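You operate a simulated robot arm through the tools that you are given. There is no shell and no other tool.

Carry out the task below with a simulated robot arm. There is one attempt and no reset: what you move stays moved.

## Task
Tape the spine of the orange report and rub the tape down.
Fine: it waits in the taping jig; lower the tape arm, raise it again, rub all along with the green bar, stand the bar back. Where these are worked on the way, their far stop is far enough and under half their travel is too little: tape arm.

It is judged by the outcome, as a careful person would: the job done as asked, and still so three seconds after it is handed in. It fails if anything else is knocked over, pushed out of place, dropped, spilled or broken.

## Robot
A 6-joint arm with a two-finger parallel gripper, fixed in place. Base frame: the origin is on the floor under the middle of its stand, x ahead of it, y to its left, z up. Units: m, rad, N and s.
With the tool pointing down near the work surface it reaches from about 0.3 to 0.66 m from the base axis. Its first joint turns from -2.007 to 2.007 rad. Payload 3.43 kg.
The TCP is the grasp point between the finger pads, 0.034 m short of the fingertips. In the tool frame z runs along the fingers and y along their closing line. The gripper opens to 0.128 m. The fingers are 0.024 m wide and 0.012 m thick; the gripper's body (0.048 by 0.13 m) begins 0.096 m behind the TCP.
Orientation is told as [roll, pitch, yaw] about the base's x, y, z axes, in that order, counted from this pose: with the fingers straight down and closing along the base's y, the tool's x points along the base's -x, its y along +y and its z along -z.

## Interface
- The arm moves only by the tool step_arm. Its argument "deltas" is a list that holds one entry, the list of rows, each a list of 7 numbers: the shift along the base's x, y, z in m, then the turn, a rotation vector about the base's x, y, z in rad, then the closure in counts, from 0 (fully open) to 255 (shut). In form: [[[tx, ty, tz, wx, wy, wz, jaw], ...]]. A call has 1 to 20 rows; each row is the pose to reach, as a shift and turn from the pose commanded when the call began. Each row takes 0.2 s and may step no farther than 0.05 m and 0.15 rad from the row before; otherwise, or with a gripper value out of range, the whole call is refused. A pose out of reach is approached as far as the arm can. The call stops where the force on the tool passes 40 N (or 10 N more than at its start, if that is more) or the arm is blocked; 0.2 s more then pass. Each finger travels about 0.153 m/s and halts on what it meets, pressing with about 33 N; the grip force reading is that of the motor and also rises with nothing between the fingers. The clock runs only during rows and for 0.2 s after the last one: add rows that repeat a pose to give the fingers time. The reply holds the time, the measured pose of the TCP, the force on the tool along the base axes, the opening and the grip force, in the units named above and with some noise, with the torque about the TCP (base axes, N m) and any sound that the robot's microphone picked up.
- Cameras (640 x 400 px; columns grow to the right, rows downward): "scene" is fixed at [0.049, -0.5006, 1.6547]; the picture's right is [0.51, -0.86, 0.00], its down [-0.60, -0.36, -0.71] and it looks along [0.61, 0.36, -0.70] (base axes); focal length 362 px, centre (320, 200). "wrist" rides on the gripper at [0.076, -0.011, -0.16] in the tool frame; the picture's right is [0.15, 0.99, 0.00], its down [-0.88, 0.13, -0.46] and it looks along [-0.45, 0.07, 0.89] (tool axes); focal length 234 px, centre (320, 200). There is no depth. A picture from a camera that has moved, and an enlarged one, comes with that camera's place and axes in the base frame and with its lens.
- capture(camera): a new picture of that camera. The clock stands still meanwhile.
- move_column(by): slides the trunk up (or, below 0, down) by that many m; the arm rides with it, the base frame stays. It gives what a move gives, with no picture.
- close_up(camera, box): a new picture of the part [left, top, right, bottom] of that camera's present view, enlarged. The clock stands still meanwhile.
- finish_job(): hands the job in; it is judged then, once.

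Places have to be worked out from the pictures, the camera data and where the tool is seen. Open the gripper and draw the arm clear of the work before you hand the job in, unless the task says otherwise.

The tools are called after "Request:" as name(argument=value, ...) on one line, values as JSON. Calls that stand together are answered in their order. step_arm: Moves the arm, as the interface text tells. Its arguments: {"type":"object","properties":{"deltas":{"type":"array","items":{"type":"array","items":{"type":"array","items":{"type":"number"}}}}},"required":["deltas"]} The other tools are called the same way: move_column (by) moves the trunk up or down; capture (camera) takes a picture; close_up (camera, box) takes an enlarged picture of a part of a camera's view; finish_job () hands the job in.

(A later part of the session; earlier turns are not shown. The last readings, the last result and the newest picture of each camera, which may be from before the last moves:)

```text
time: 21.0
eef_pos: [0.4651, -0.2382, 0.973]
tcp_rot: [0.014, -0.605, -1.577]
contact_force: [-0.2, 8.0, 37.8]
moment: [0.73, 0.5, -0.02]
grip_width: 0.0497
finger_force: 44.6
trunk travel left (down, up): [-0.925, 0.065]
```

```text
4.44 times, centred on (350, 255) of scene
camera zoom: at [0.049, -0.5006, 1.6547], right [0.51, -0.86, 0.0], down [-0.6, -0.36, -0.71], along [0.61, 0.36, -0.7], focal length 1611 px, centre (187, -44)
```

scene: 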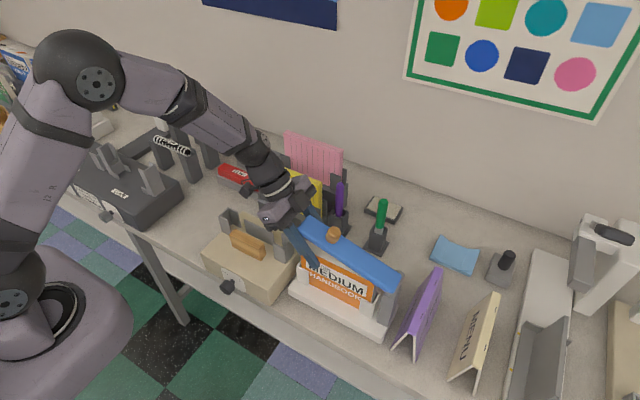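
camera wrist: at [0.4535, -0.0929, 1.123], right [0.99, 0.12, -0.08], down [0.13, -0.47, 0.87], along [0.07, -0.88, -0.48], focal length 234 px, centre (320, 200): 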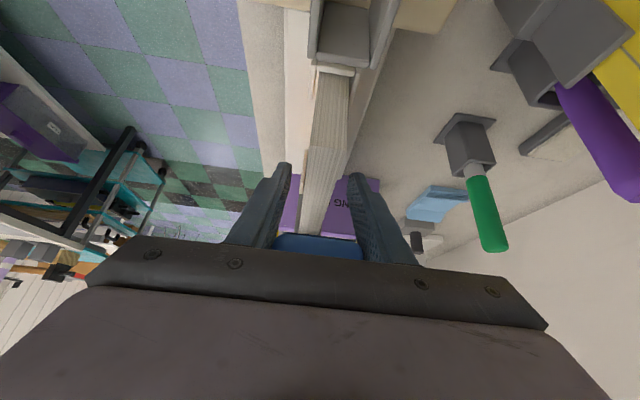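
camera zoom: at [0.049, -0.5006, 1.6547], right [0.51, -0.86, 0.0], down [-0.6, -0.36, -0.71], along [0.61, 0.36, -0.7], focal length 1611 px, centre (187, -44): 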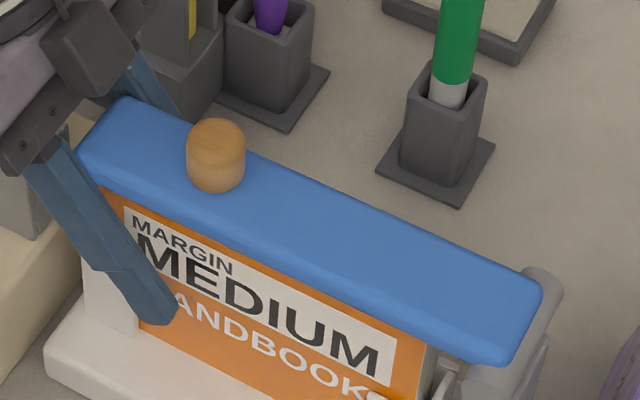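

The stop is felt: 38 N upward and the arm no longer moves. The tape arm is fully down on the spine. Now I raise it back along the reverse arc, still gripping it, first a quarter of the way.

Request:
step_arm(deltas=[[[0, 0.0016, 0.0082, 0, 0, 0, 185], [0, 0.0016, 0.0162, 0, 0, 0, 185], [0, 0.0009, 0.0263, 0, 0, 0, 185], [0, 0.0001, 0.0365, 0, 0, 0, 185], [0, -0.0033, 0.0565, 0, 0, 0, 185], [0, -0.0088, 0.076, 0, 0, 0, 185]]])

Request:
capture(camera="scene")

Request:
capture(camera="wrist")

```text
time: 22.4
eef_pos: [0.4649, -0.2526, 1.0473]
tcp_rot: [0.003, -0.602, -1.576]
contact_force: [-3.5, -7.6, -3.5]
moment: [0.37, -0.99, 0.45]
grip_width: 0.0496
finger_force: 44.9
trunk travel left (down, up): [-0.925, 0.065]
```

```text
taken
```

scene: 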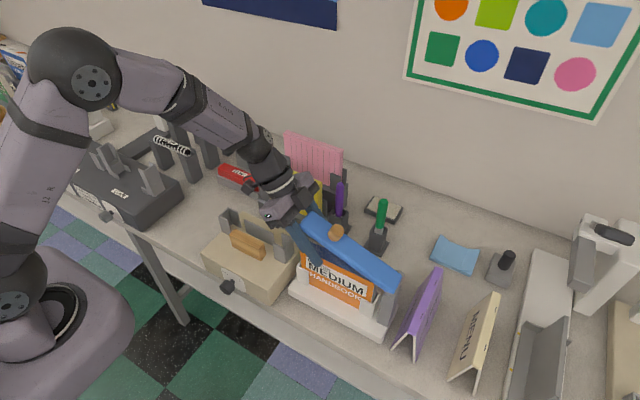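

```text
taken
camera wrist: at [0.4539, -0.0997, 1.1349], right [0.99, 0.12, -0.08], down [0.13, -0.47, 0.87], along [0.06, -0.88, -0.48], focal length 234 px, centre (320, 200)
```

wrist: 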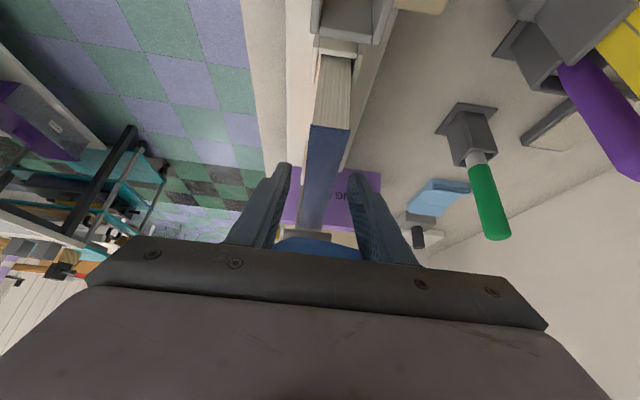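

A blue strip of tape now lies along the spine. The arm lifts freely with the grip; I continue raising it along the arc.

Request:
step_arm(deltas=[[[0, -0.0035, 0.0095, 0, 0, 0, 185], [0, -0.0073, 0.0189, 0, 0, 0, 185], [0, -0.0165, 0.037, 0, 0, 0, 185], [0, -0.0275, 0.0541, 0, 0, 0, 185], [0, -0.0401, 0.07, 0, 0, 0, 185], [0, -0.0542, 0.0845, 0, 0, 0, 185], [0, -0.0697, 0.0976, 0, 0, 0, 185], [0, -0.0865, 0.1091, 0, 0, 0, 185]]])

Request:
capture(camera="scene")

```text
time: 24.2
eef_pos: [0.4643, -0.3338, 1.1546]
tcp_rot: [0.0, -0.6, -1.573]
contact_force: [-4.7, 5.6, -8.0]
moment: [1.44, -0.76, 0.71]
grip_width: 0.05
finger_force: 44.8
trunk travel left (down, up): [-0.925, 0.065]
```

```text
taken
```

scene: 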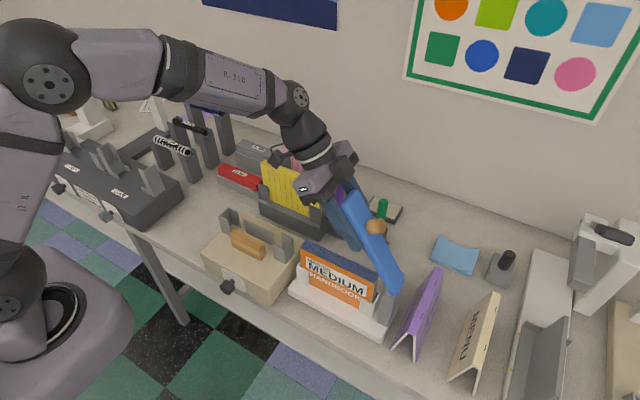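

Going well. I continue to the upright position.

Request:
step_arm(deltas=[[[0, -0.009, 0.005, 0, 0, 0, 185], [0, -0.0178, 0.0097, 0, 0, 0, 185], [0, -0.0365, 0.0176, 0, 0, 0, 185], [0, -0.0559, 0.0236, 0, 0, 0, 185], [0, -0.0758, 0.0276, 0, 0, 0, 185], [0, -0.086, 0.0288, 0, 0, 0, 185], [0, -0.096, 0.0296, 0, 0, 0, 185], [0, -0.1011, 0.0298, 0, 0, 0, 185]]])

Request:
capture(camera="scene")

Request:
capture(camera="wrist")

```text
time: 26.0
eef_pos: [0.4651, -0.4366, 1.185]
tcp_rot: [-0.002, -0.598, -1.574]
contact_force: [-5.5, 10.2, -8.3]
moment: [1.47, -0.31, 0.13]
grip_width: 0.0497
finger_force: 45.0
trunk travel left (down, up): [-0.925, 0.065]
```

```text
taken
```

scene: 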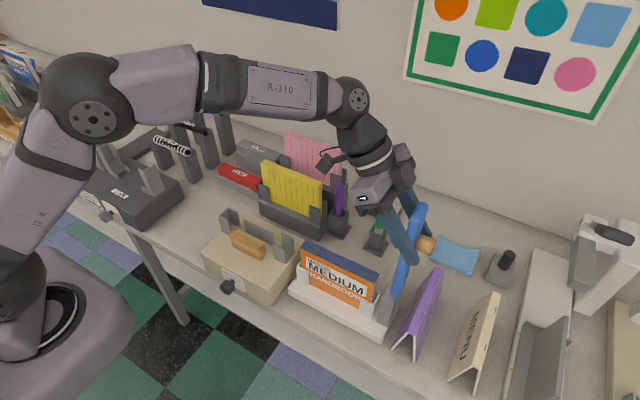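

```text
taken
camera wrist: at [0.4539, -0.2836, 1.2729], right [0.99, 0.12, -0.08], down [0.13, -0.47, 0.87], along [0.06, -0.87, -0.48], focal length 234 px, centre (320, 200)
```

wrist: 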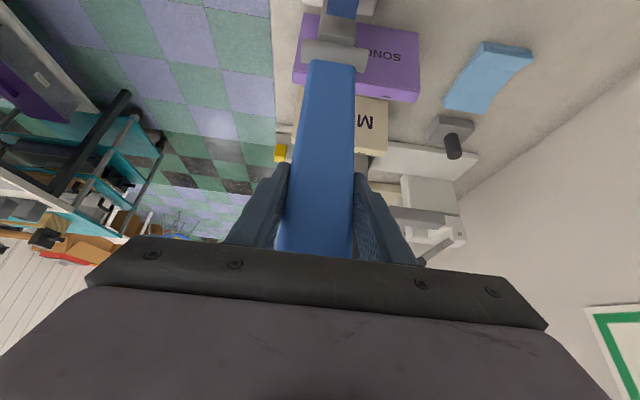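

The tape arm looks upright again. I compare closely with the original image before letting go.

Request:
close_up(camera="scene", box=[370, 190, 450, 320])

```text
3.08 times, centred on (410, 255) of scene
camera zoom: at [0.049, -0.5006, 1.6547], right [0.51, -0.86, 0.0], down [-0.6, -0.36, -0.71], along [0.61, 0.36, -0.7], focal length 1115 px, centre (43, 31)
```

zoom: 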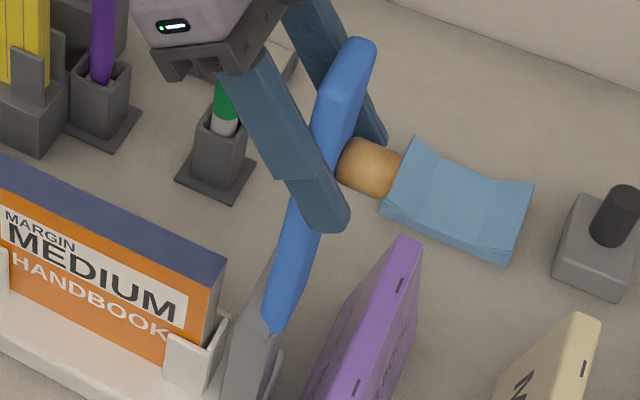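

It matches its original upright position, and the blue tape covers the spine. I open the fingers and back out along the tool axis.

Request:
step_arm(deltas=[[[0, 0, 0, 0, 0, 0, 100], [0, 0, 0, 0, 0, 0, 20], [0, 0, 0, 0, 0, 0, 0], [0, 0.0226, 0.033, 0, 0, 0, 0], [0, 0.045, 0.066, 0, 0, 0, 0], [0, 0.068, 0.099, 0, 0, 0, 0], [0, 0.09, 0.13, 0, 0, 0, 0]]])

Request:
capture(camera="scene")

Request:
capture(camera="wrist")

```text
time: 27.6
eef_pos: [0.4663, -0.3452, 1.3162]
tcp_rot: [0.0, -0.599, -1.574]
contact_force: [0.2, -0.4, 0.4]
moment: [0.01, 0.02, 0.0]
grip_width: 0.1281
finger_force: 0.1
trunk travel left (down, up): [-0.925, 0.065]
```

```text
taken
```

scene: 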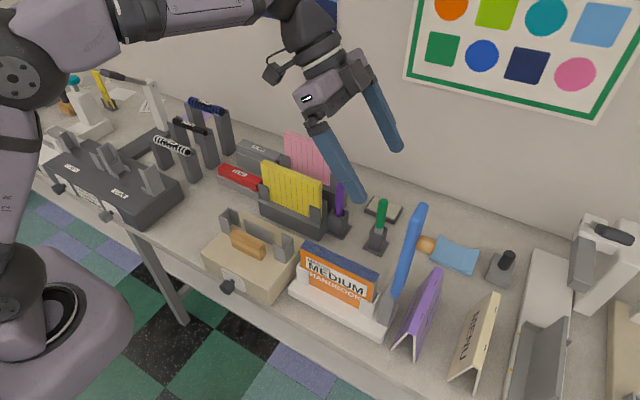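

```text
taken
camera wrist: at [0.4542, -0.1934, 1.4048], right [0.99, 0.12, -0.08], down [0.13, -0.47, 0.87], along [0.07, -0.87, -0.48], focal length 234 px, centre (320, 200)
```

wrist: 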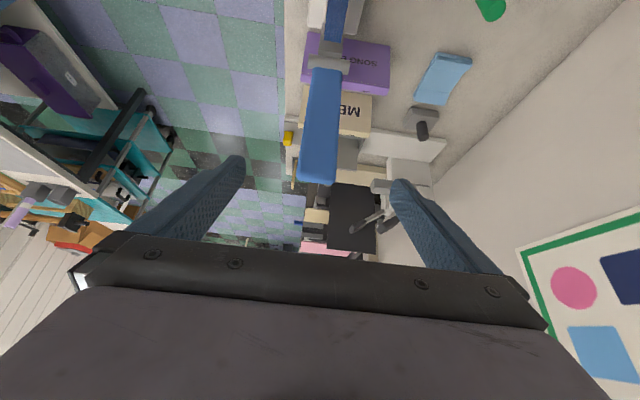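

The tape arm stays up by itself and the hand is clear. Next is the green bar: I draw back and undo the tilt first.

Request:
step_arm(deltas=[[[-0.03, 0.012, 0, 0.12, 0, 0, 0], [-0.06, 0.024, 0, 0.24, 0, 0, 0], [-0.09, 0.036, 0, 0.36, 0, 0, 0], [-0.106, 0.045, 0, 0.48, 0, 0, 0], [-0.106, 0.045, 0, 0.6, 0, 0, 0]]])

```text
time: 28.8
eef_pos: [0.3586, -0.3025, 1.3118]
tcp_rot: [0.001, 0.003, -1.572]
contact_force: [-0.2, -0.7, 0.6]
moment: [0.01, 0.01, 0.01]
grip_width: 0.1278
finger_force: 0.1
trunk travel left (down, up): [-0.925, 0.065]
```

Tool is vertical again at (0.359, -0.3025, 1.312). Now I yaw back by +90°.

Request:
step_arm(deltas=[[[0, 0, 0, 0, 0, 0.143, 0], [0, 0, 0, 0, 0, 0.286, 0], [0, 0, 0, 0, 0, 0.429, 0], [0, 0, 0, 0, 0, 0.571, 0], [0, 0, 0, 0, 0, 0.714, 0], [0, 0, 0, 0, 0, 0.857, 0], [0, 0, 0, 0, 0, 1.0, 0], [0, 0, 0, 0, 0, 1.143, 0], [0, 0, 0, 0, 0, 1.286, 0], [0, 0, 0, 0, 0, 1.428, 0], [0, 0, 0, 0, 0, 1.571, 0]]])

```text
time: 31.2
eef_pos: [0.3584, -0.3012, 1.3136]
tcp_rot: [0.0, 0.001, 0.003]
contact_force: [0.3, 0.0, 0.7]
moment: [0.02, 0.05, 0.03]
grip_width: 0.1281
finger_force: 0.0
trunk travel left (down, up): [-0.925, 0.065]
```

Now I tilt the tool forward (-0.7 rad about y) while moving to a viewpoint in front of the green bar, above the report.

Request:
step_arm(deltas=[[[0.02, -0.004, -0.01, 0, -0.14, 0, 0], [0.04, -0.008, -0.02, 0, -0.28, 0, 0], [0.06, -0.012, -0.03, 0, -0.42, 0, 0], [0.08, -0.015, -0.04, 0, -0.56, 0, 0], [0.092, -0.015, -0.055, 0, -0.7, 0, 0]]])

Request:
capture(camera="wrist")

Request:
capture(camera="scene")

```text
time: 32.4
eef_pos: [0.4508, -0.3194, 1.2594]
tcp_rot: [0.001, -0.7, -0.003]
contact_force: [-0.4, -0.8, -0.7]
moment: [0.01, 0.0, 0.01]
grip_width: 0.1279
finger_force: 0.0
trunk travel left (down, up): [-0.925, 0.065]
```

```text
taken
camera wrist: at [0.2901, -0.3296, 1.3325], right [-0.11, 0.99, -0.1], down [0.38, 0.13, 0.92], along [0.92, 0.06, -0.39], focal length 234 px, centre (320, 200)
```

wrist: 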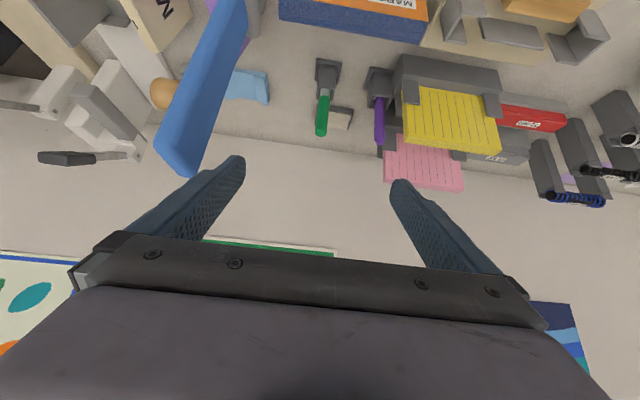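

```text
taken
```

scene: 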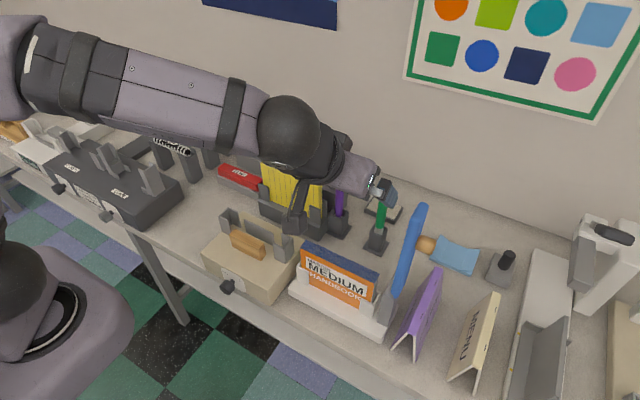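

The bar is clearly visible between the fingers. I enlarge to measure it from this camera pose.

Request:
close_up(camera="wrist", box=[280, 40, 400, 150])

Request:
close_up(camera="scene", box=[340, 180, 440, 270])

```text
3.64 times, centred on (340, 95) of wrist
camera zoom: at [0.2901, -0.3296, 1.3325], right [-0.11, 0.99, -0.1], down [0.38, 0.13, 0.92], along [0.92, 0.06, -0.39], focal length 852 px, centre (247, 582)
```

zoom: 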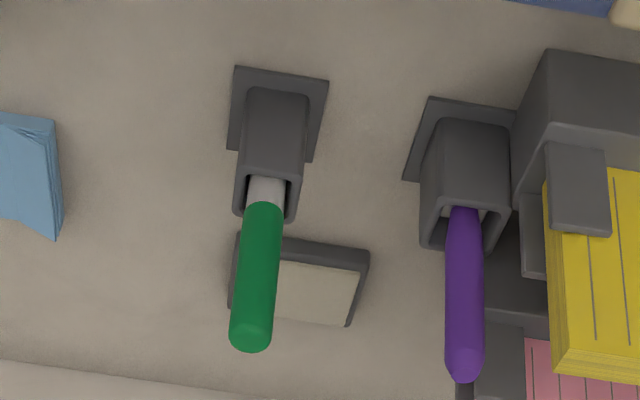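

```text
4.44 times, centred on (390, 225) of scene
camera zoom: at [0.049, -0.5006, 1.6547], right [0.51, -0.86, 0.0], down [-0.6, -0.36, -0.71], along [0.61, 0.36, -0.7], focal length 1611 px, centre (9, 89)
```

zoom: 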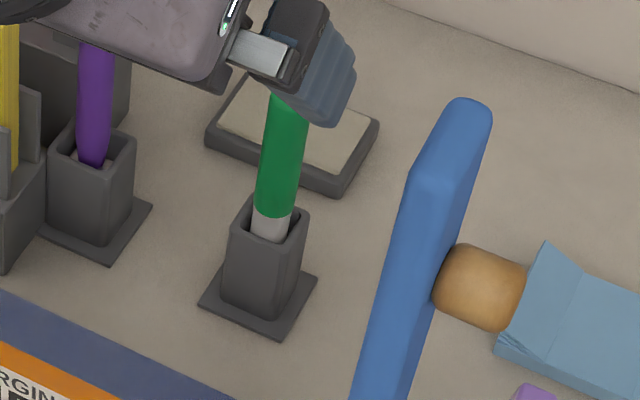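

Bar located: vertical axis at about (0.669, -0.3145), green part z 0.927–1.03, ~22 mm diameter, holder top z≈0.91. I move to a pre-grasp point 0.15 m back along the tool axis.

Request:
step_arm(deltas=[[[0.0243, 0.0006, -0.032, 0, 0, 0, 60], [0.0486, 0.0012, -0.064, 0, 0, 0, 60], [0.0729, 0.0018, -0.096, 0, 0, 0, 60], [0.0972, 0.0024, -0.128, 0, 0, 0, 60], [0.1215, 0.003, -0.159, 0, 0, 0, 60]]])

Request:
capture(camera="wrist")

Request:
capture(camera="scene")

```text
time: 33.6
eef_pos: [0.5741, -0.316, 1.0981]
tcp_rot: [0.001, -0.699, 0.0]
contact_force: [0.2, -0.6, -0.4]
moment: [-0.02, -0.02, 0.01]
grip_width: 0.098
finger_force: 0.1
trunk travel left (down, up): [-0.925, 0.065]
```

```text
taken
camera wrist: at [0.4137, -0.3267, 1.1716], right [-0.11, 0.99, -0.09], down [0.38, 0.13, 0.92], along [0.92, 0.07, -0.39], focal length 234 px, centre (320, 200)
```

wrist: 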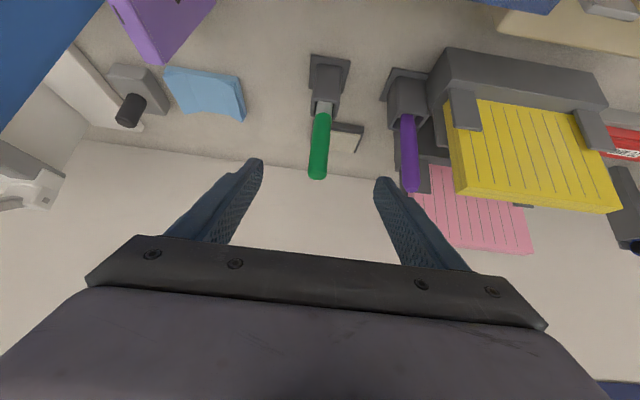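

```text
taken
```

scene: 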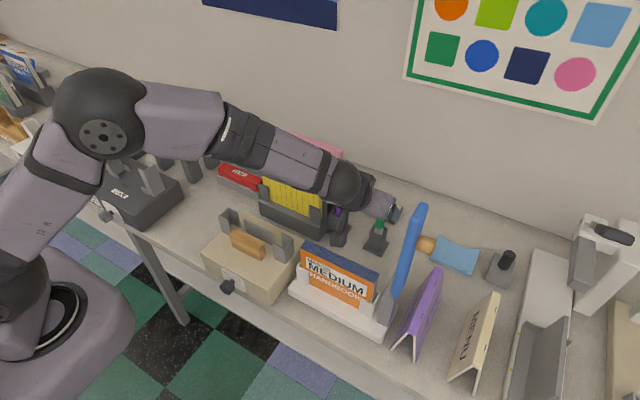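

Reach is fine. I zoom in on the bar once more to refine its lateral alignment before the final approach.

Request:
close_up(camera="wrist", box=[260, 40, 400, 190])

Request:
close_up(camera="scene", box=[340, 170, 440, 270])

```text
2.67 times, centred on (330, 115) of wrist
camera zoom: at [0.4137, -0.3267, 1.1716], right [-0.11, 0.99, -0.09], down [0.38, 0.13, 0.92], along [0.92, 0.07, -0.39], focal length 624 px, centre (293, 427)
```

zoom: 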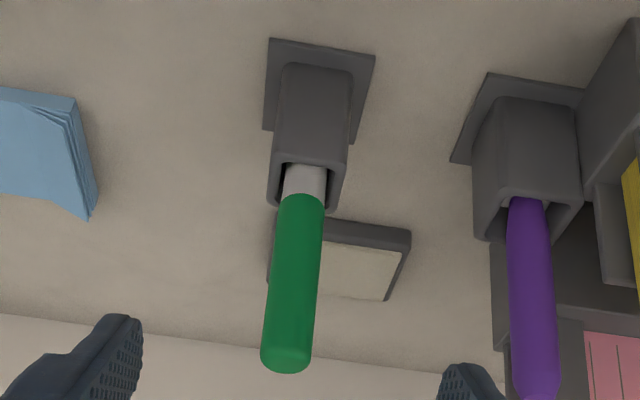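

```text
4.00 times, centred on (390, 220) of scene
camera zoom: at [0.049, -0.5006, 1.6547], right [0.51, -0.86, 0.0], down [-0.6, -0.36, -0.71], along [0.61, 0.36, -0.7], focal length 1450 px, centre (40, 120)
```

zoom: 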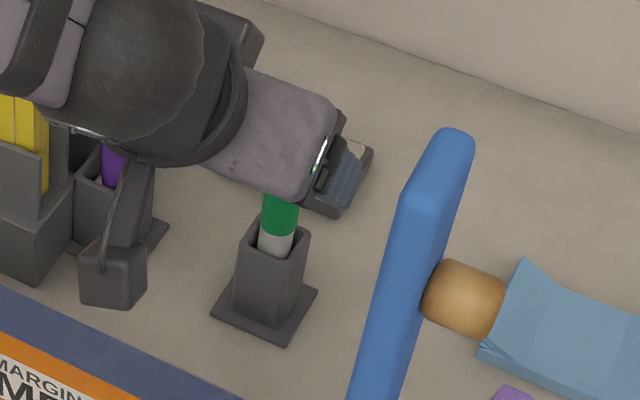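

Bar axis confirmed at (0.669, -0.314). I advance along the tool axis to straddle it at z≈0.985.

Request:
step_arm(deltas=[[[0.024, 0.001, -0.0285, 0, 0, 0, 60], [0.048, 0.002, -0.057, 0, 0, 0, 60], [0.072, 0.002, -0.0855, 0, 0, 0, 60], [0.096, 0.002, -0.114, 0, 0, 0, 60]]])

Request:
capture(camera="wrist")

Request:
capture(camera="scene")

```text
time: 34.6
eef_pos: [0.6713, -0.3137, 0.9862]
tcp_rot: [0.001, -0.7, -0.002]
contact_force: [1.3, 0.3, -0.2]
moment: [0.02, -0.01, -0.01]
grip_width: 0.0979
finger_force: 0.0
trunk travel left (down, up): [-0.925, 0.065]
```

```text
taken
camera wrist: at [0.509, -0.3249, 1.0582], right [-0.11, 0.99, -0.09], down [0.38, 0.13, 0.92], along [0.92, 0.07, -0.39], focal length 234 px, centre (320, 200)
```

wrist: 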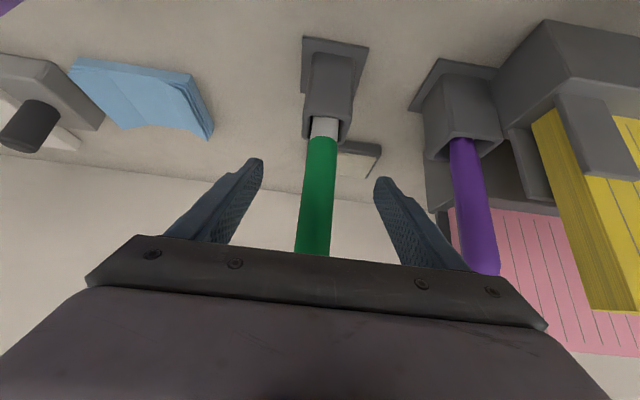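

```text
taken
```

scene: 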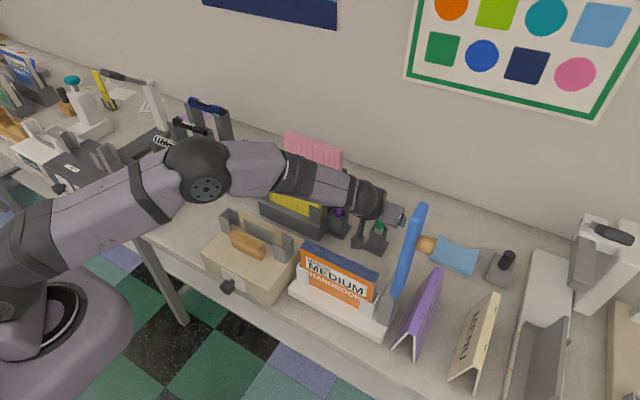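

The bar is centred between the fingers with no contact. I close on it.

Request:
step_arm(deltas=[[[0, 0, 0, 0, 0, 0, 140], [0, 0, 0, 0, 0, 0, 200], [0, 0, 0, 0, 0, 0, 235], [0, 0, 0, 0, 0, 0, 235], [0, 0, 0, 0, 0, 0, 235]]])

Request:
close_up(camera="wrist", box=[240, 20, 440, 260])

```text
time: 35.8
eef_pos: [0.669, -0.3135, 0.986]
tcp_rot: [0.0, -0.701, -0.003]
contact_force: [0.3, -0.5, 0.2]
moment: [0.0, 0.02, 0.01]
grip_width: 0.0229
finger_force: 32.6
trunk travel left (down, up): [-0.925, 0.065]
```

```text
1.67 times, centred on (340, 140) of wrist
camera zoom: at [0.508, -0.3249, 1.0586], right [-0.11, 0.99, -0.09], down [0.38, 0.13, 0.92], along [0.92, 0.07, -0.39], focal length 390 px, centre (287, 300)
```

zoom: 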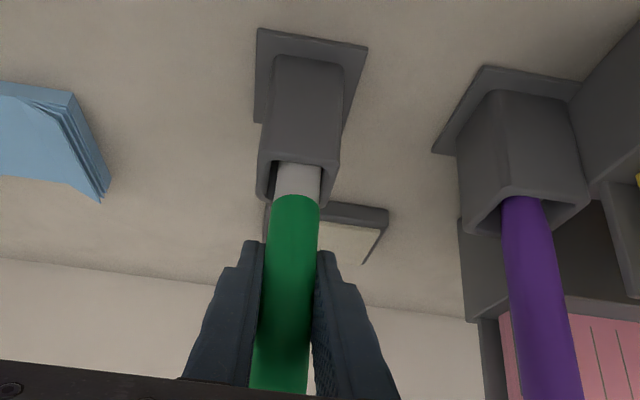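

Gripped (22.9 mm) with essentially zero side force. I lift it straight up out of the holder.

Request:
step_arm(deltas=[[[0, 0, 0.01, 0, 0, 0, 235], [0, 0, 0.03, 0, 0, 0, 235], [0, 0, 0.06, 0, 0, 0, 235], [0, 0, 0.09, 0, 0, 0, 235], [0, 0, 0.12, 0, 0, 0, 235], [0, 0, 0.15, 0, 0, 0, 235]]])

Request:
capture(camera="scene")

Request:
capture(camera="wrist")

```text
time: 37.2
eef_pos: [0.6683, -0.3124, 1.1373]
tcp_rot: [-0.001, -0.7, -0.002]
contact_force: [0.4, -0.4, -1.0]
moment: [0.01, 0.03, 0.0]
grip_width: 0.0225
finger_force: 33.2
trunk travel left (down, up): [-0.925, 0.065]
```

```text
taken
```

scene: 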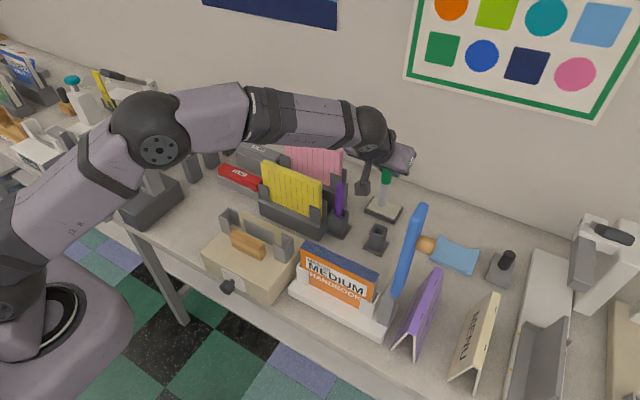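

```text
taken
camera wrist: at [0.5073, -0.3233, 1.2113], right [-0.11, 0.99, -0.09], down [0.38, 0.13, 0.92], along [0.92, 0.07, -0.39], focal length 234 px, centre (320, 200)
```

wrist: 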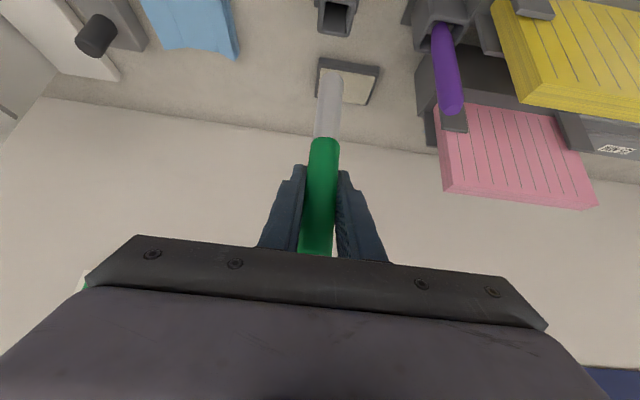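

The bar is out of the holder. I zoom in to measure how far its grey blade reaches below the grip.

Request:
close_up(camera="wrist", box=[270, 50, 390, 200])

Request:
close_up(camera="scene", box=[340, 130, 430, 260])

```text
2.67 times, centred on (330, 125) of wrist
camera zoom: at [0.5073, -0.3233, 1.2113], right [-0.11, 0.99, -0.09], down [0.38, 0.13, 0.92], along [0.92, 0.07, -0.39], focal length 624 px, centre (293, 400)
```

zoom: 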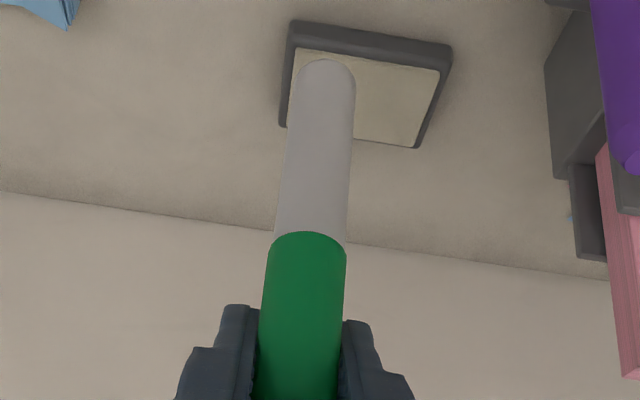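

```text
3.08 times, centred on (385, 195) of scene
camera zoom: at [0.049, -0.5006, 1.6547], right [0.51, -0.86, 0.0], down [-0.6, -0.36, -0.71], along [0.61, 0.36, -0.7], focal length 1115 px, centre (120, 215)
```

zoom: 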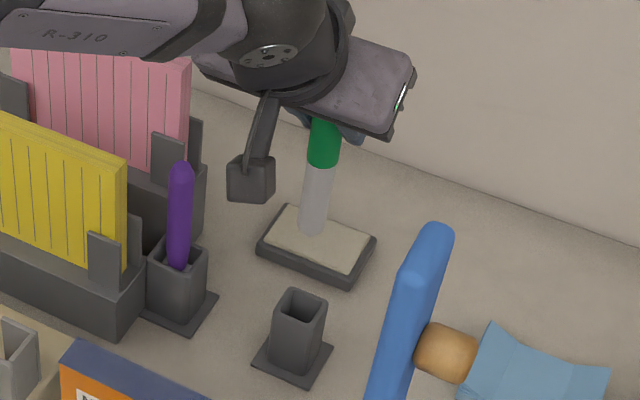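

The blade tip is ~0.122 m below the TCP. I carry the bar, upright, up and back over the report, yawing by -0.5 rad so the gripper body stays clear of the raised tape arm.

Request:
step_arm(deltas=[[[0, 0, 0.03, 0, 0, 0, 235], [-0.02, 0, 0.06, 0, 0, -0.08, 235], [-0.06, 0, 0.06, 0, 0, -0.16, 235], [-0.1, 0, 0.06, 0, 0, -0.24, 235], [-0.14, 0.005, 0.06, 0, 0, -0.32, 235], [-0.175, 0.01, 0.06, 0, 0, -0.42, 235], [-0.204, 0.0125, 0.06, 0, 0, -0.5, 235]]])

Request:
capture(camera="scene")

Request:
capture(camera="wrist")

```text
time: 38.8
eef_pos: [0.463, -0.2988, 1.1978]
tcp_rot: [0.001, -0.701, -0.505]
contact_force: [-0.3, 0.3, -0.5]
moment: [0.01, -0.03, -0.02]
grip_width: 0.0228
finger_force: 32.6
trunk travel left (down, up): [-0.925, 0.065]
```

```text
taken
```

scene: 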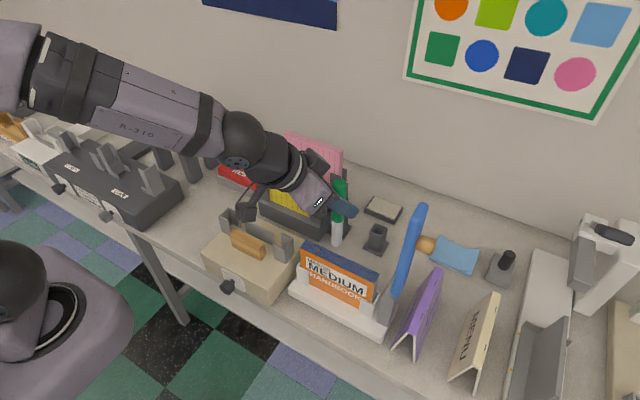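

```text
taken
camera wrist: at [0.315, -0.2309, 1.2701], right [0.38, 0.92, -0.09], down [0.39, -0.07, 0.92], along [0.84, -0.38, -0.39], focal length 234 px, centre (320, 200)
```

wrist: 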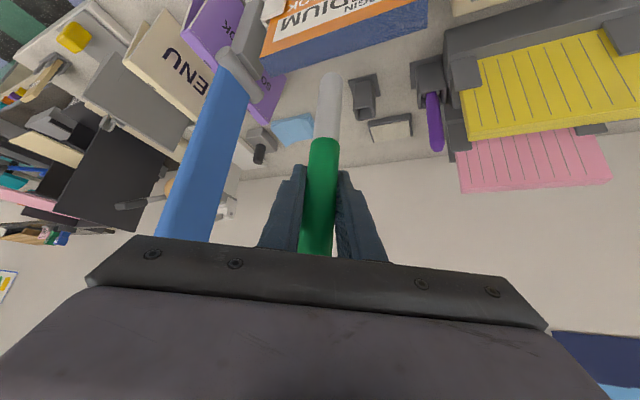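

The bar hangs upright near the report. I zoom in on both views to place the tip relative to the taped spine.

Request:
close_up(camera="scene", box=[280, 160, 430, 310])

Request:
close_up(camera="wrist", box=[240, 0, 440, 160])

```text
2.67 times, centred on (355, 235) of scene
camera zoom: at [0.049, -0.5006, 1.6547], right [0.51, -0.86, 0.0], down [-0.6, -0.36, -0.71], along [0.61, 0.36, -0.7], focal length 967 px, centre (227, 107)
```

zoom: 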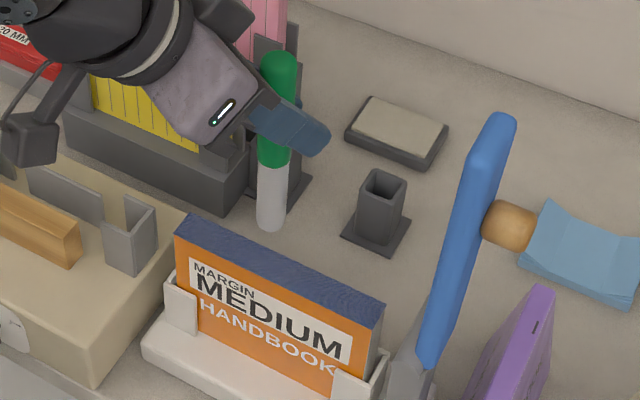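

```text
2.50 times, centred on (340, 80) of wrist
camera zoom: at [0.315, -0.2309, 1.2701], right [0.38, 0.92, -0.09], down [0.39, -0.07, 0.92], along [0.84, -0.38, -0.39], focal length 585 px, centre (270, 500)
```

zoom: 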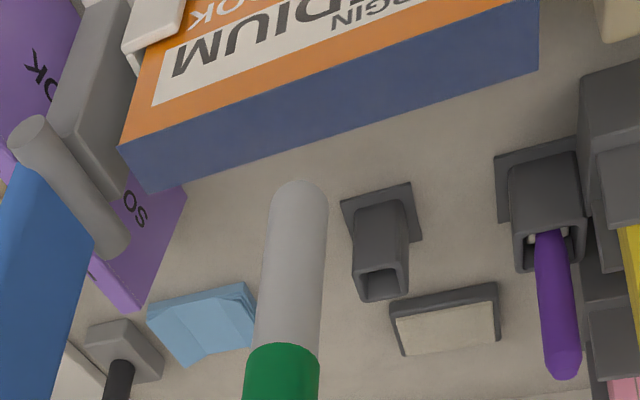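

Re-triangulated, the taped spine's top is at z≈1.01–1.023, centred on x≈0.465. I lower the bar to just above it near the middle (y≈-0.30).

Request:
step_arm(deltas=[[[0, 0, -0.02, 0, 0, 0, 235], [0, 0, -0.035, 0, 0, 0, 235], [0, 0, -0.044, 0, 0, 0, 235]]])

Request:
close_up(camera="wrist", box=[240, 0, 440, 160])

Request:
close_up(camera="scene", box=[280, 190, 430, 310])

```text
time: 39.6
eef_pos: [0.466, -0.2992, 1.1509]
tcp_rot: [-0.001, -0.7, -0.5]
contact_force: [-0.2, 0.0, -1.3]
moment: [-0.01, 0.01, 0.02]
grip_width: 0.0225
finger_force: 33.3
trunk travel left (down, up): [-0.925, 0.065]
```

```text
2.50 times, centred on (340, 80) of wrist
camera zoom: at [0.3186, -0.2321, 1.2242], right [0.38, 0.92, -0.09], down [0.4, -0.07, 0.92], along [0.84, -0.38, -0.39], focal length 585 px, centre (270, 500)
```

zoom: 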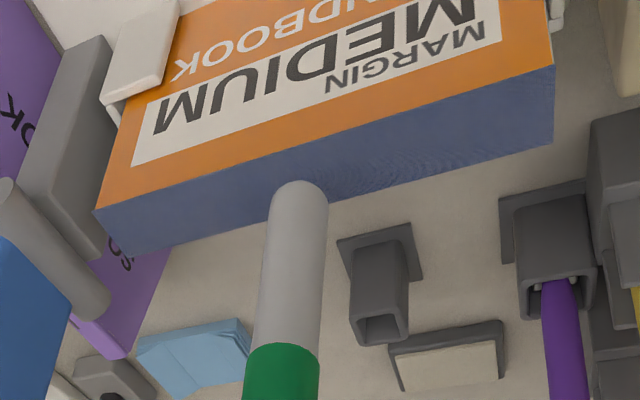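

```text
3.33 times, centred on (355, 250) of scene
camera zoom: at [0.049, -0.5006, 1.6547], right [0.51, -0.86, 0.0], down [-0.6, -0.36, -0.71], along [0.61, 0.36, -0.7], focal length 1208 px, centre (203, 33)
```

zoom: 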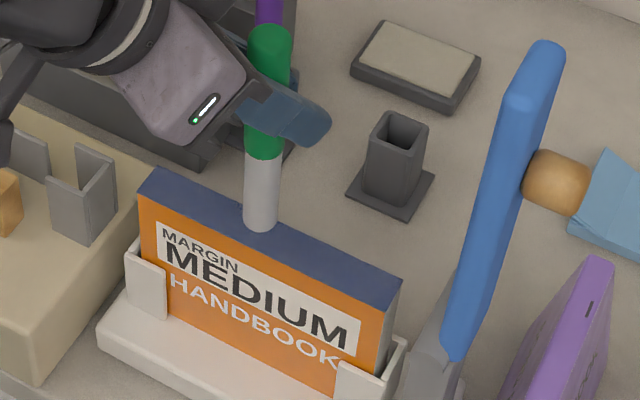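

The tip hovers right above the spine's centre line. I lower in tiny steps to feel contact.

Request:
step_arm(deltas=[[[0, 0, -0.002, 0, 0, 0, 235], [0, 0, -0.004, 0, 0, 0, 235], [0, 0, -0.005, 0, 0, 0, 235]]])

```text
time: 40.4
eef_pos: [0.4639, -0.299, 1.1466]
tcp_rot: [-0.001, -0.703, -0.502]
contact_force: [0.6, -0.3, 0.0]
moment: [0.01, 0.02, 0.03]
grip_width: 0.0226
finger_force: 32.8
trunk travel left (down, up): [-0.925, 0.065]
```

No contact yet; I keep lowering gently.

Request:
step_arm(deltas=[[[0, 0, -0.001, 0, 0, 0, 235], [0, 0, -0.002, 0, 0, 0, 235], [0, 0, -0.003, 0, 0, 0, 235]]])

```text
time: 41.2
eef_pos: [0.4646, -0.2995, 1.1443]
tcp_rot: [0.0, -0.701, -0.5]
contact_force: [-0.5, 0.8, -0.2]
moment: [-0.05, 0.01, 0.02]
grip_width: 0.0225
finger_force: 33.1
trunk travel left (down, up): [-0.925, 0.065]
```

Request:
step_arm(deltas=[[[0, 0, -0.001, 0, 0, 0, 235], [0, 0, -0.002, 0, 0, 0, 235], [0, 0, -0.003, 0, 0, 0, 235]]])

Request:
close_up(camera="wrist", box=[280, 40, 380, 120])

```text
time: 42.0
eef_pos: [0.4646, -0.3001, 1.1403]
tcp_rot: [0.0, -0.701, -0.501]
contact_force: [-0.9, 0.3, -0.9]
moment: [0.0, -0.03, 0.02]
grip_width: 0.0227
finger_force: 32.7
trunk travel left (down, up): [-0.925, 0.065]
```

```text
5.00 times, centred on (330, 80) of wrist
camera zoom: at [0.3181, -0.2319, 1.2138], right [0.38, 0.92, -0.09], down [0.4, -0.07, 0.92], along [0.84, -0.38, -0.39], focal length 1171 px, centre (270, 800)
```

zoom: 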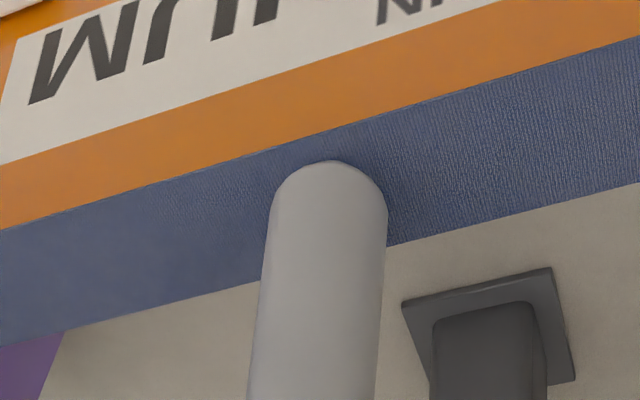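

The blade is centred across the spine and almost touching (shadow closes in). A bit lower.

Request:
step_arm(deltas=[[[0, 0, -0.001, 0, 0, 0, 235], [0, 0, -0.002, 0, 0, 0, 235]]])

```text
time: 42.6
eef_pos: [0.4648, -0.2983, 1.1403]
tcp_rot: [-0.002, -0.702, -0.502]
contact_force: [-0.2, 0.8, 1.4]
moment: [0.17, -0.02, 0.08]
grip_width: 0.0228
finger_force: 33.2
trunk travel left (down, up): [-0.925, 0.065]
```

Slight touch is felt (1.4 N, small moment). I press another millimetre.

Request:
step_arm(deltas=[[[0, 0, -0.0005, 0, 0, 0, 235], [0, 0, -0.001, 0, 0, 0, 235]]])

```text
time: 43.2
eef_pos: [0.4652, -0.2986, 1.1399]
tcp_rot: [0.001, -0.703, -0.504]
contact_force: [0.7, 1.0, 9.2]
moment: [0.22, -0.02, -0.01]
grip_width: 0.0227
finger_force: 34.0
trunk travel left (down, up): [-0.925, 0.065]
```

Firm contact at about 9 N. I rub toward the hinge end (−y) in slow steps, checking the force.

Request:
step_arm(deltas=[[[0, -0.008, 0, 0, 0, 0, 235], [0, -0.016, 0, 0, 0, 0, 235], [0, -0.024, 0, 0, 0, 0, 235], [0, -0.032, 0, 0, 0, 0, 235], [0, -0.04, 0, 0, 0, 0, 235]]])

Request:
close_up(camera="wrist", box=[240, 0, 440, 160])

Request:
close_up(camera="scene", box=[280, 160, 430, 310])

```text
time: 44.4
eef_pos: [0.4627, -0.3373, 1.1386]
tcp_rot: [-0.002, -0.7, -0.501]
contact_force: [-0.3, 3.6, 7.2]
moment: [0.42, -0.04, -0.04]
grip_width: 0.0228
finger_force: 33.6
trunk travel left (down, up): [-0.925, 0.065]
```

```text
2.50 times, centred on (340, 80) of wrist
camera zoom: at [0.3169, -0.2714, 1.2119], right [0.38, 0.92, -0.09], down [0.4, -0.07, 0.92], along [0.84, -0.38, -0.39], focal length 585 px, centre (270, 500)
```

zoom: 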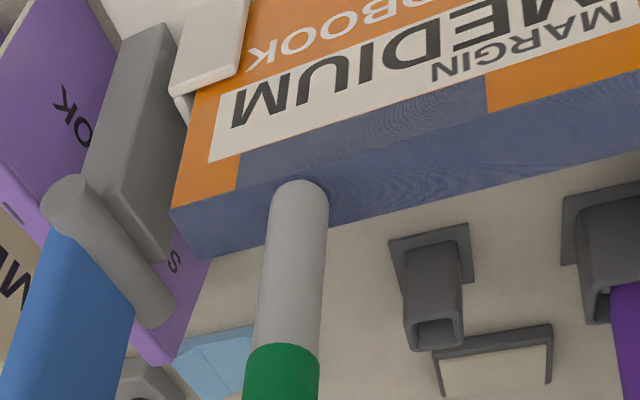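

```text
2.67 times, centred on (355, 235) of scene
camera zoom: at [0.049, -0.5006, 1.6547], right [0.51, -0.86, 0.0], down [-0.6, -0.36, -0.71], along [0.61, 0.36, -0.7], focal length 967 px, centre (227, 107)
```

zoom: 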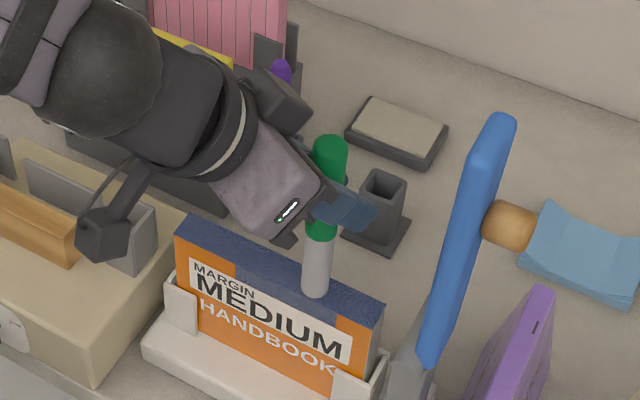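

The rubbed stretch of tape visibly lies down over the cover. Contact stays ~7 N. I continue toward the hinge end to about y=-0.372, watching clearance to the raised tape arm.

Request:
step_arm(deltas=[[[0, -0.007, 0, 0, 0, 0, 235], [0, -0.014, 0, 0, 0, 0, 235], [0, -0.021, 0, 0, 0, 0, 235], [0, -0.028, 0, 0, 0, 0, 235], [0, -0.034, 0, 0, 0, 0, 235]]])

Request:
close_up(camera="wrist", box=[200, 0, 440, 190])

Request:
close_up(camera="scene", box=[300, 160, 450, 310])

```text
time: 45.6
eef_pos: [0.4638, -0.3731, 1.1396]
tcp_rot: [0.0, -0.701, -0.5]
contact_force: [1.6, 4.2, 7.5]
moment: [0.47, -0.07, -0.01]
grip_width: 0.0228
finger_force: 32.8
trunk travel left (down, up): [-0.925, 0.065]
```

```text
2.11 times, centred on (320, 95) of wrist
camera zoom: at [0.3169, -0.3058, 1.2117], right [0.38, 0.92, -0.09], down [0.39, -0.07, 0.92], along [0.84, -0.38, -0.39], focal length 493 px, centre (320, 421)
```

zoom: 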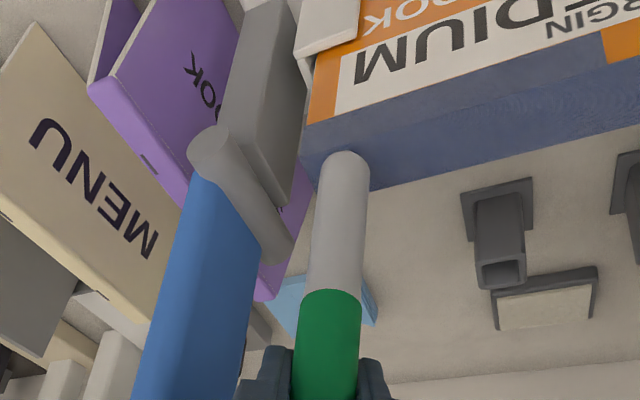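

```text
2.67 times, centred on (375, 235) of scene
camera zoom: at [0.049, -0.5006, 1.6547], right [0.51, -0.86, 0.0], down [-0.6, -0.36, -0.71], along [0.61, 0.36, -0.7], focal length 967 px, centre (173, 107)
```

zoom: 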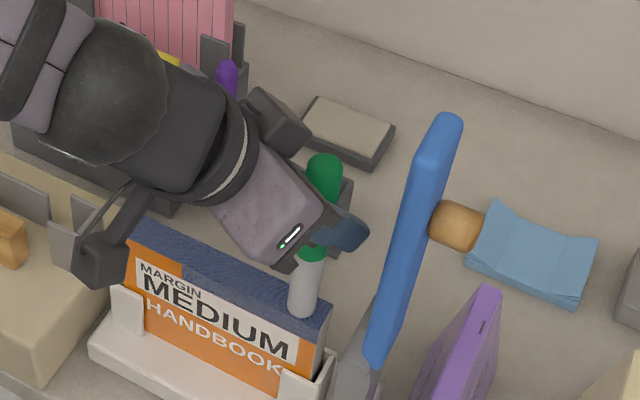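

The tape is down all the way to the hinge end. I go a touch further to the very end (y≈-0.382), then rub back the other way.

Request:
step_arm(deltas=[[[0, -0.005, 0, 0, 0, 0, 235], [0, -0.009, 0, 0, 0, 0, 235], [0, -0.009, 0, 0, 0, 0, 235], [0, -0.002, 0, 0, 0, 0, 235], [0, 0.006, 0, 0, 0, 0, 235], [0, 0.014, 0, 0, 0, 0, 235], [0, 0.022, 0, 0, 0, 0, 235], [0, 0.03, 0, 0, 0, 0, 235], [0, 0.038, 0, 0, 0, 0, 235], [0, 0.046, 0, 0, 0, 0, 235], [0, 0.054, 0, 0, 0, 0, 235], [0, 0.062, 0, 0, 0, 0, 235], [0, 0.07, 0, 0, 0, 0, 235]]])

Request:
close_up(camera="wrist", box=[200, 0, 440, 190])

Request:
close_up(camera="scene", box=[280, 160, 430, 310])

```text
time: 48.4
eef_pos: [0.4639, -0.3043, 1.1381]
tcp_rot: [0.001, -0.703, -0.501]
contact_force: [-0.6, -4.4, 12.7]
moment: [-0.54, 0.12, 0.05]
grip_width: 0.0228
finger_force: 33.3
trunk travel left (down, up): [-0.925, 0.065]
```

```text
2.11 times, centred on (320, 95) of wrist
camera zoom: at [0.3183, -0.2367, 1.211], right [0.38, 0.92, -0.1], down [0.39, -0.07, 0.92], along [0.84, -0.38, -0.39], focal length 493 px, centre (320, 421)
```

zoom: 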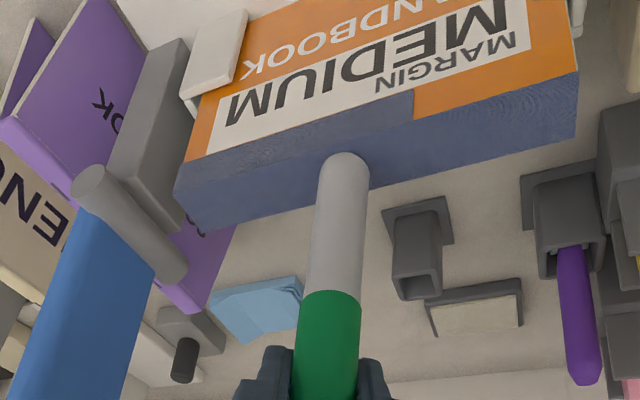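

```text
2.67 times, centred on (355, 235) of scene
camera zoom: at [0.049, -0.5006, 1.6547], right [0.51, -0.86, 0.0], down [-0.6, -0.36, -0.71], along [0.61, 0.36, -0.7], focal length 967 px, centre (227, 107)
```

zoom: 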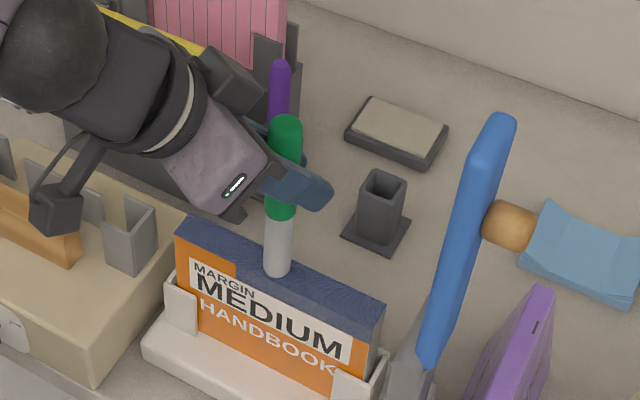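

The right half is done all the way to its end. I continue rubbing toward the free (left) end.

Request:
step_arm(deltas=[[[0, 0.008, 0, 0, 0, 0, 235], [0, 0.016, 0, 0, 0, 0, 235], [0, 0.024, 0, 0, 0, 0, 235], [0, 0.032, 0, 0, 0, 0, 235], [0, 0.04, 0, 0, 0, 0, 235], [0, 0.048, 0, 0, 0, 0, 235]]])

Request:
close_up(camera="scene", box=[280, 160, 430, 310])

Request:
close_up(camera="wrist", box=[200, 0, 440, 190])

```text
time: 49.8
eef_pos: [0.4629, -0.2557, 1.1376]
tcp_rot: [0.002, -0.7, -0.5]
contact_force: [0.2, -2.8, 6.8]
moment: [-0.38, 0.1, -0.03]
grip_width: 0.0225
finger_force: 33.0
trunk travel left (down, up): [-0.925, 0.065]
```

```text
2.67 times, centred on (355, 235) of scene
camera zoom: at [0.049, -0.5006, 1.6547], right [0.51, -0.86, 0.0], down [-0.6, -0.36, -0.71], along [0.61, 0.36, -0.7], focal length 967 px, centre (227, 107)
```

zoom: 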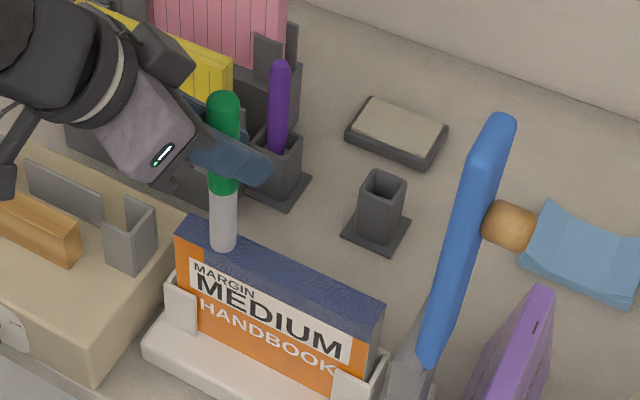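

```text
2.11 times, centred on (320, 95) of wrist
camera zoom: at [0.3172, -0.1885, 1.2115], right [0.38, 0.92, -0.09], down [0.4, -0.07, 0.92], along [0.84, -0.38, -0.39], focal length 493 px, centre (320, 421)
```

zoom: 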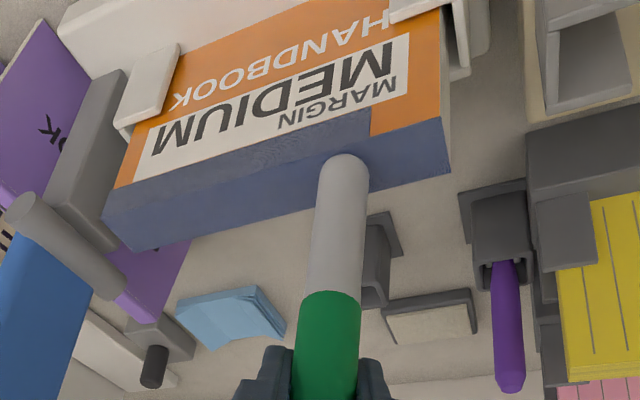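

Tape is going down behind the bar as it moves. I continue to the left end (y≈-0.213).

Request:
step_arm(deltas=[[[0, 0.008, 0, 0, 0, 0, 235], [0, 0.016, 0, 0, 0, 0, 235], [0, 0.024, 0, 0, 0, 0, 235], [0, 0.032, 0, 0, 0, 0, 235], [0, 0.038, 0, 0, 0, 0, 235], [0, 0.042, 0, 0, 0, 0, 235], [0, 0.042, 0, 0, 0, 0, 235]]])

Request:
close_up(camera="scene", box=[280, 160, 430, 310])

Request:
close_up(camera="wrist", box=[200, 0, 440, 190])

```text
time: 51.4
eef_pos: [0.4634, -0.2164, 1.1382]
tcp_rot: [0.001, -0.697, -0.499]
contact_force: [-0.5, -1.7, 5.2]
moment: [0.02, -0.05, 0.09]
grip_width: 0.0227
finger_force: 32.6
out of reach, approached as far as the arm can: row 5, 6
trunk travel left (down, up): [-0.925, 0.065]
```

```text
2.67 times, centred on (355, 235) of scene
camera zoom: at [0.049, -0.5006, 1.6547], right [0.51, -0.86, 0.0], down [-0.6, -0.36, -0.71], along [0.61, 0.36, -0.7], focal length 967 px, centre (227, 107)
```

zoom: 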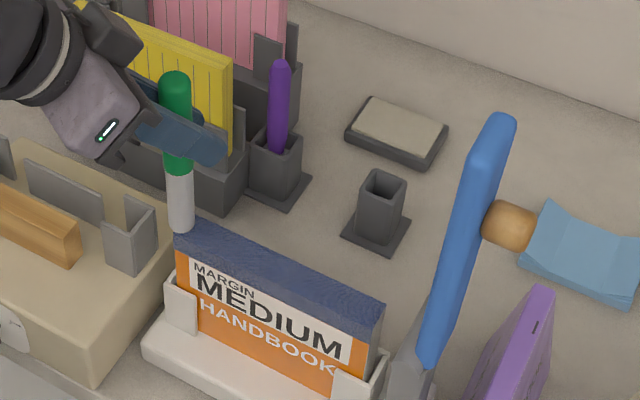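

```text
2.11 times, centred on (320, 95) of wrist
camera zoom: at [0.3167, -0.1491, 1.2114], right [0.38, 0.92, -0.09], down [0.4, -0.07, 0.92], along [0.84, -0.38, -0.39], focal length 493 px, centre (320, 421)
```

zoom: 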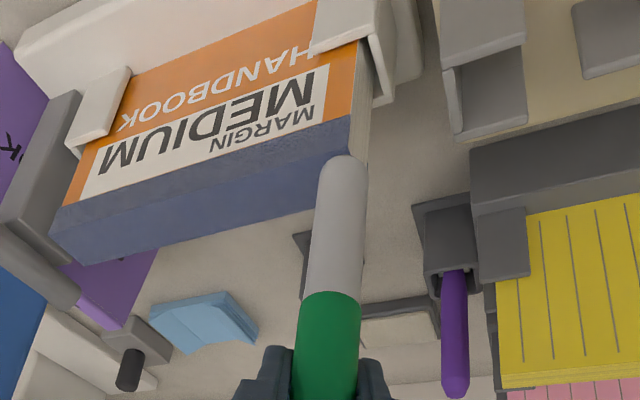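

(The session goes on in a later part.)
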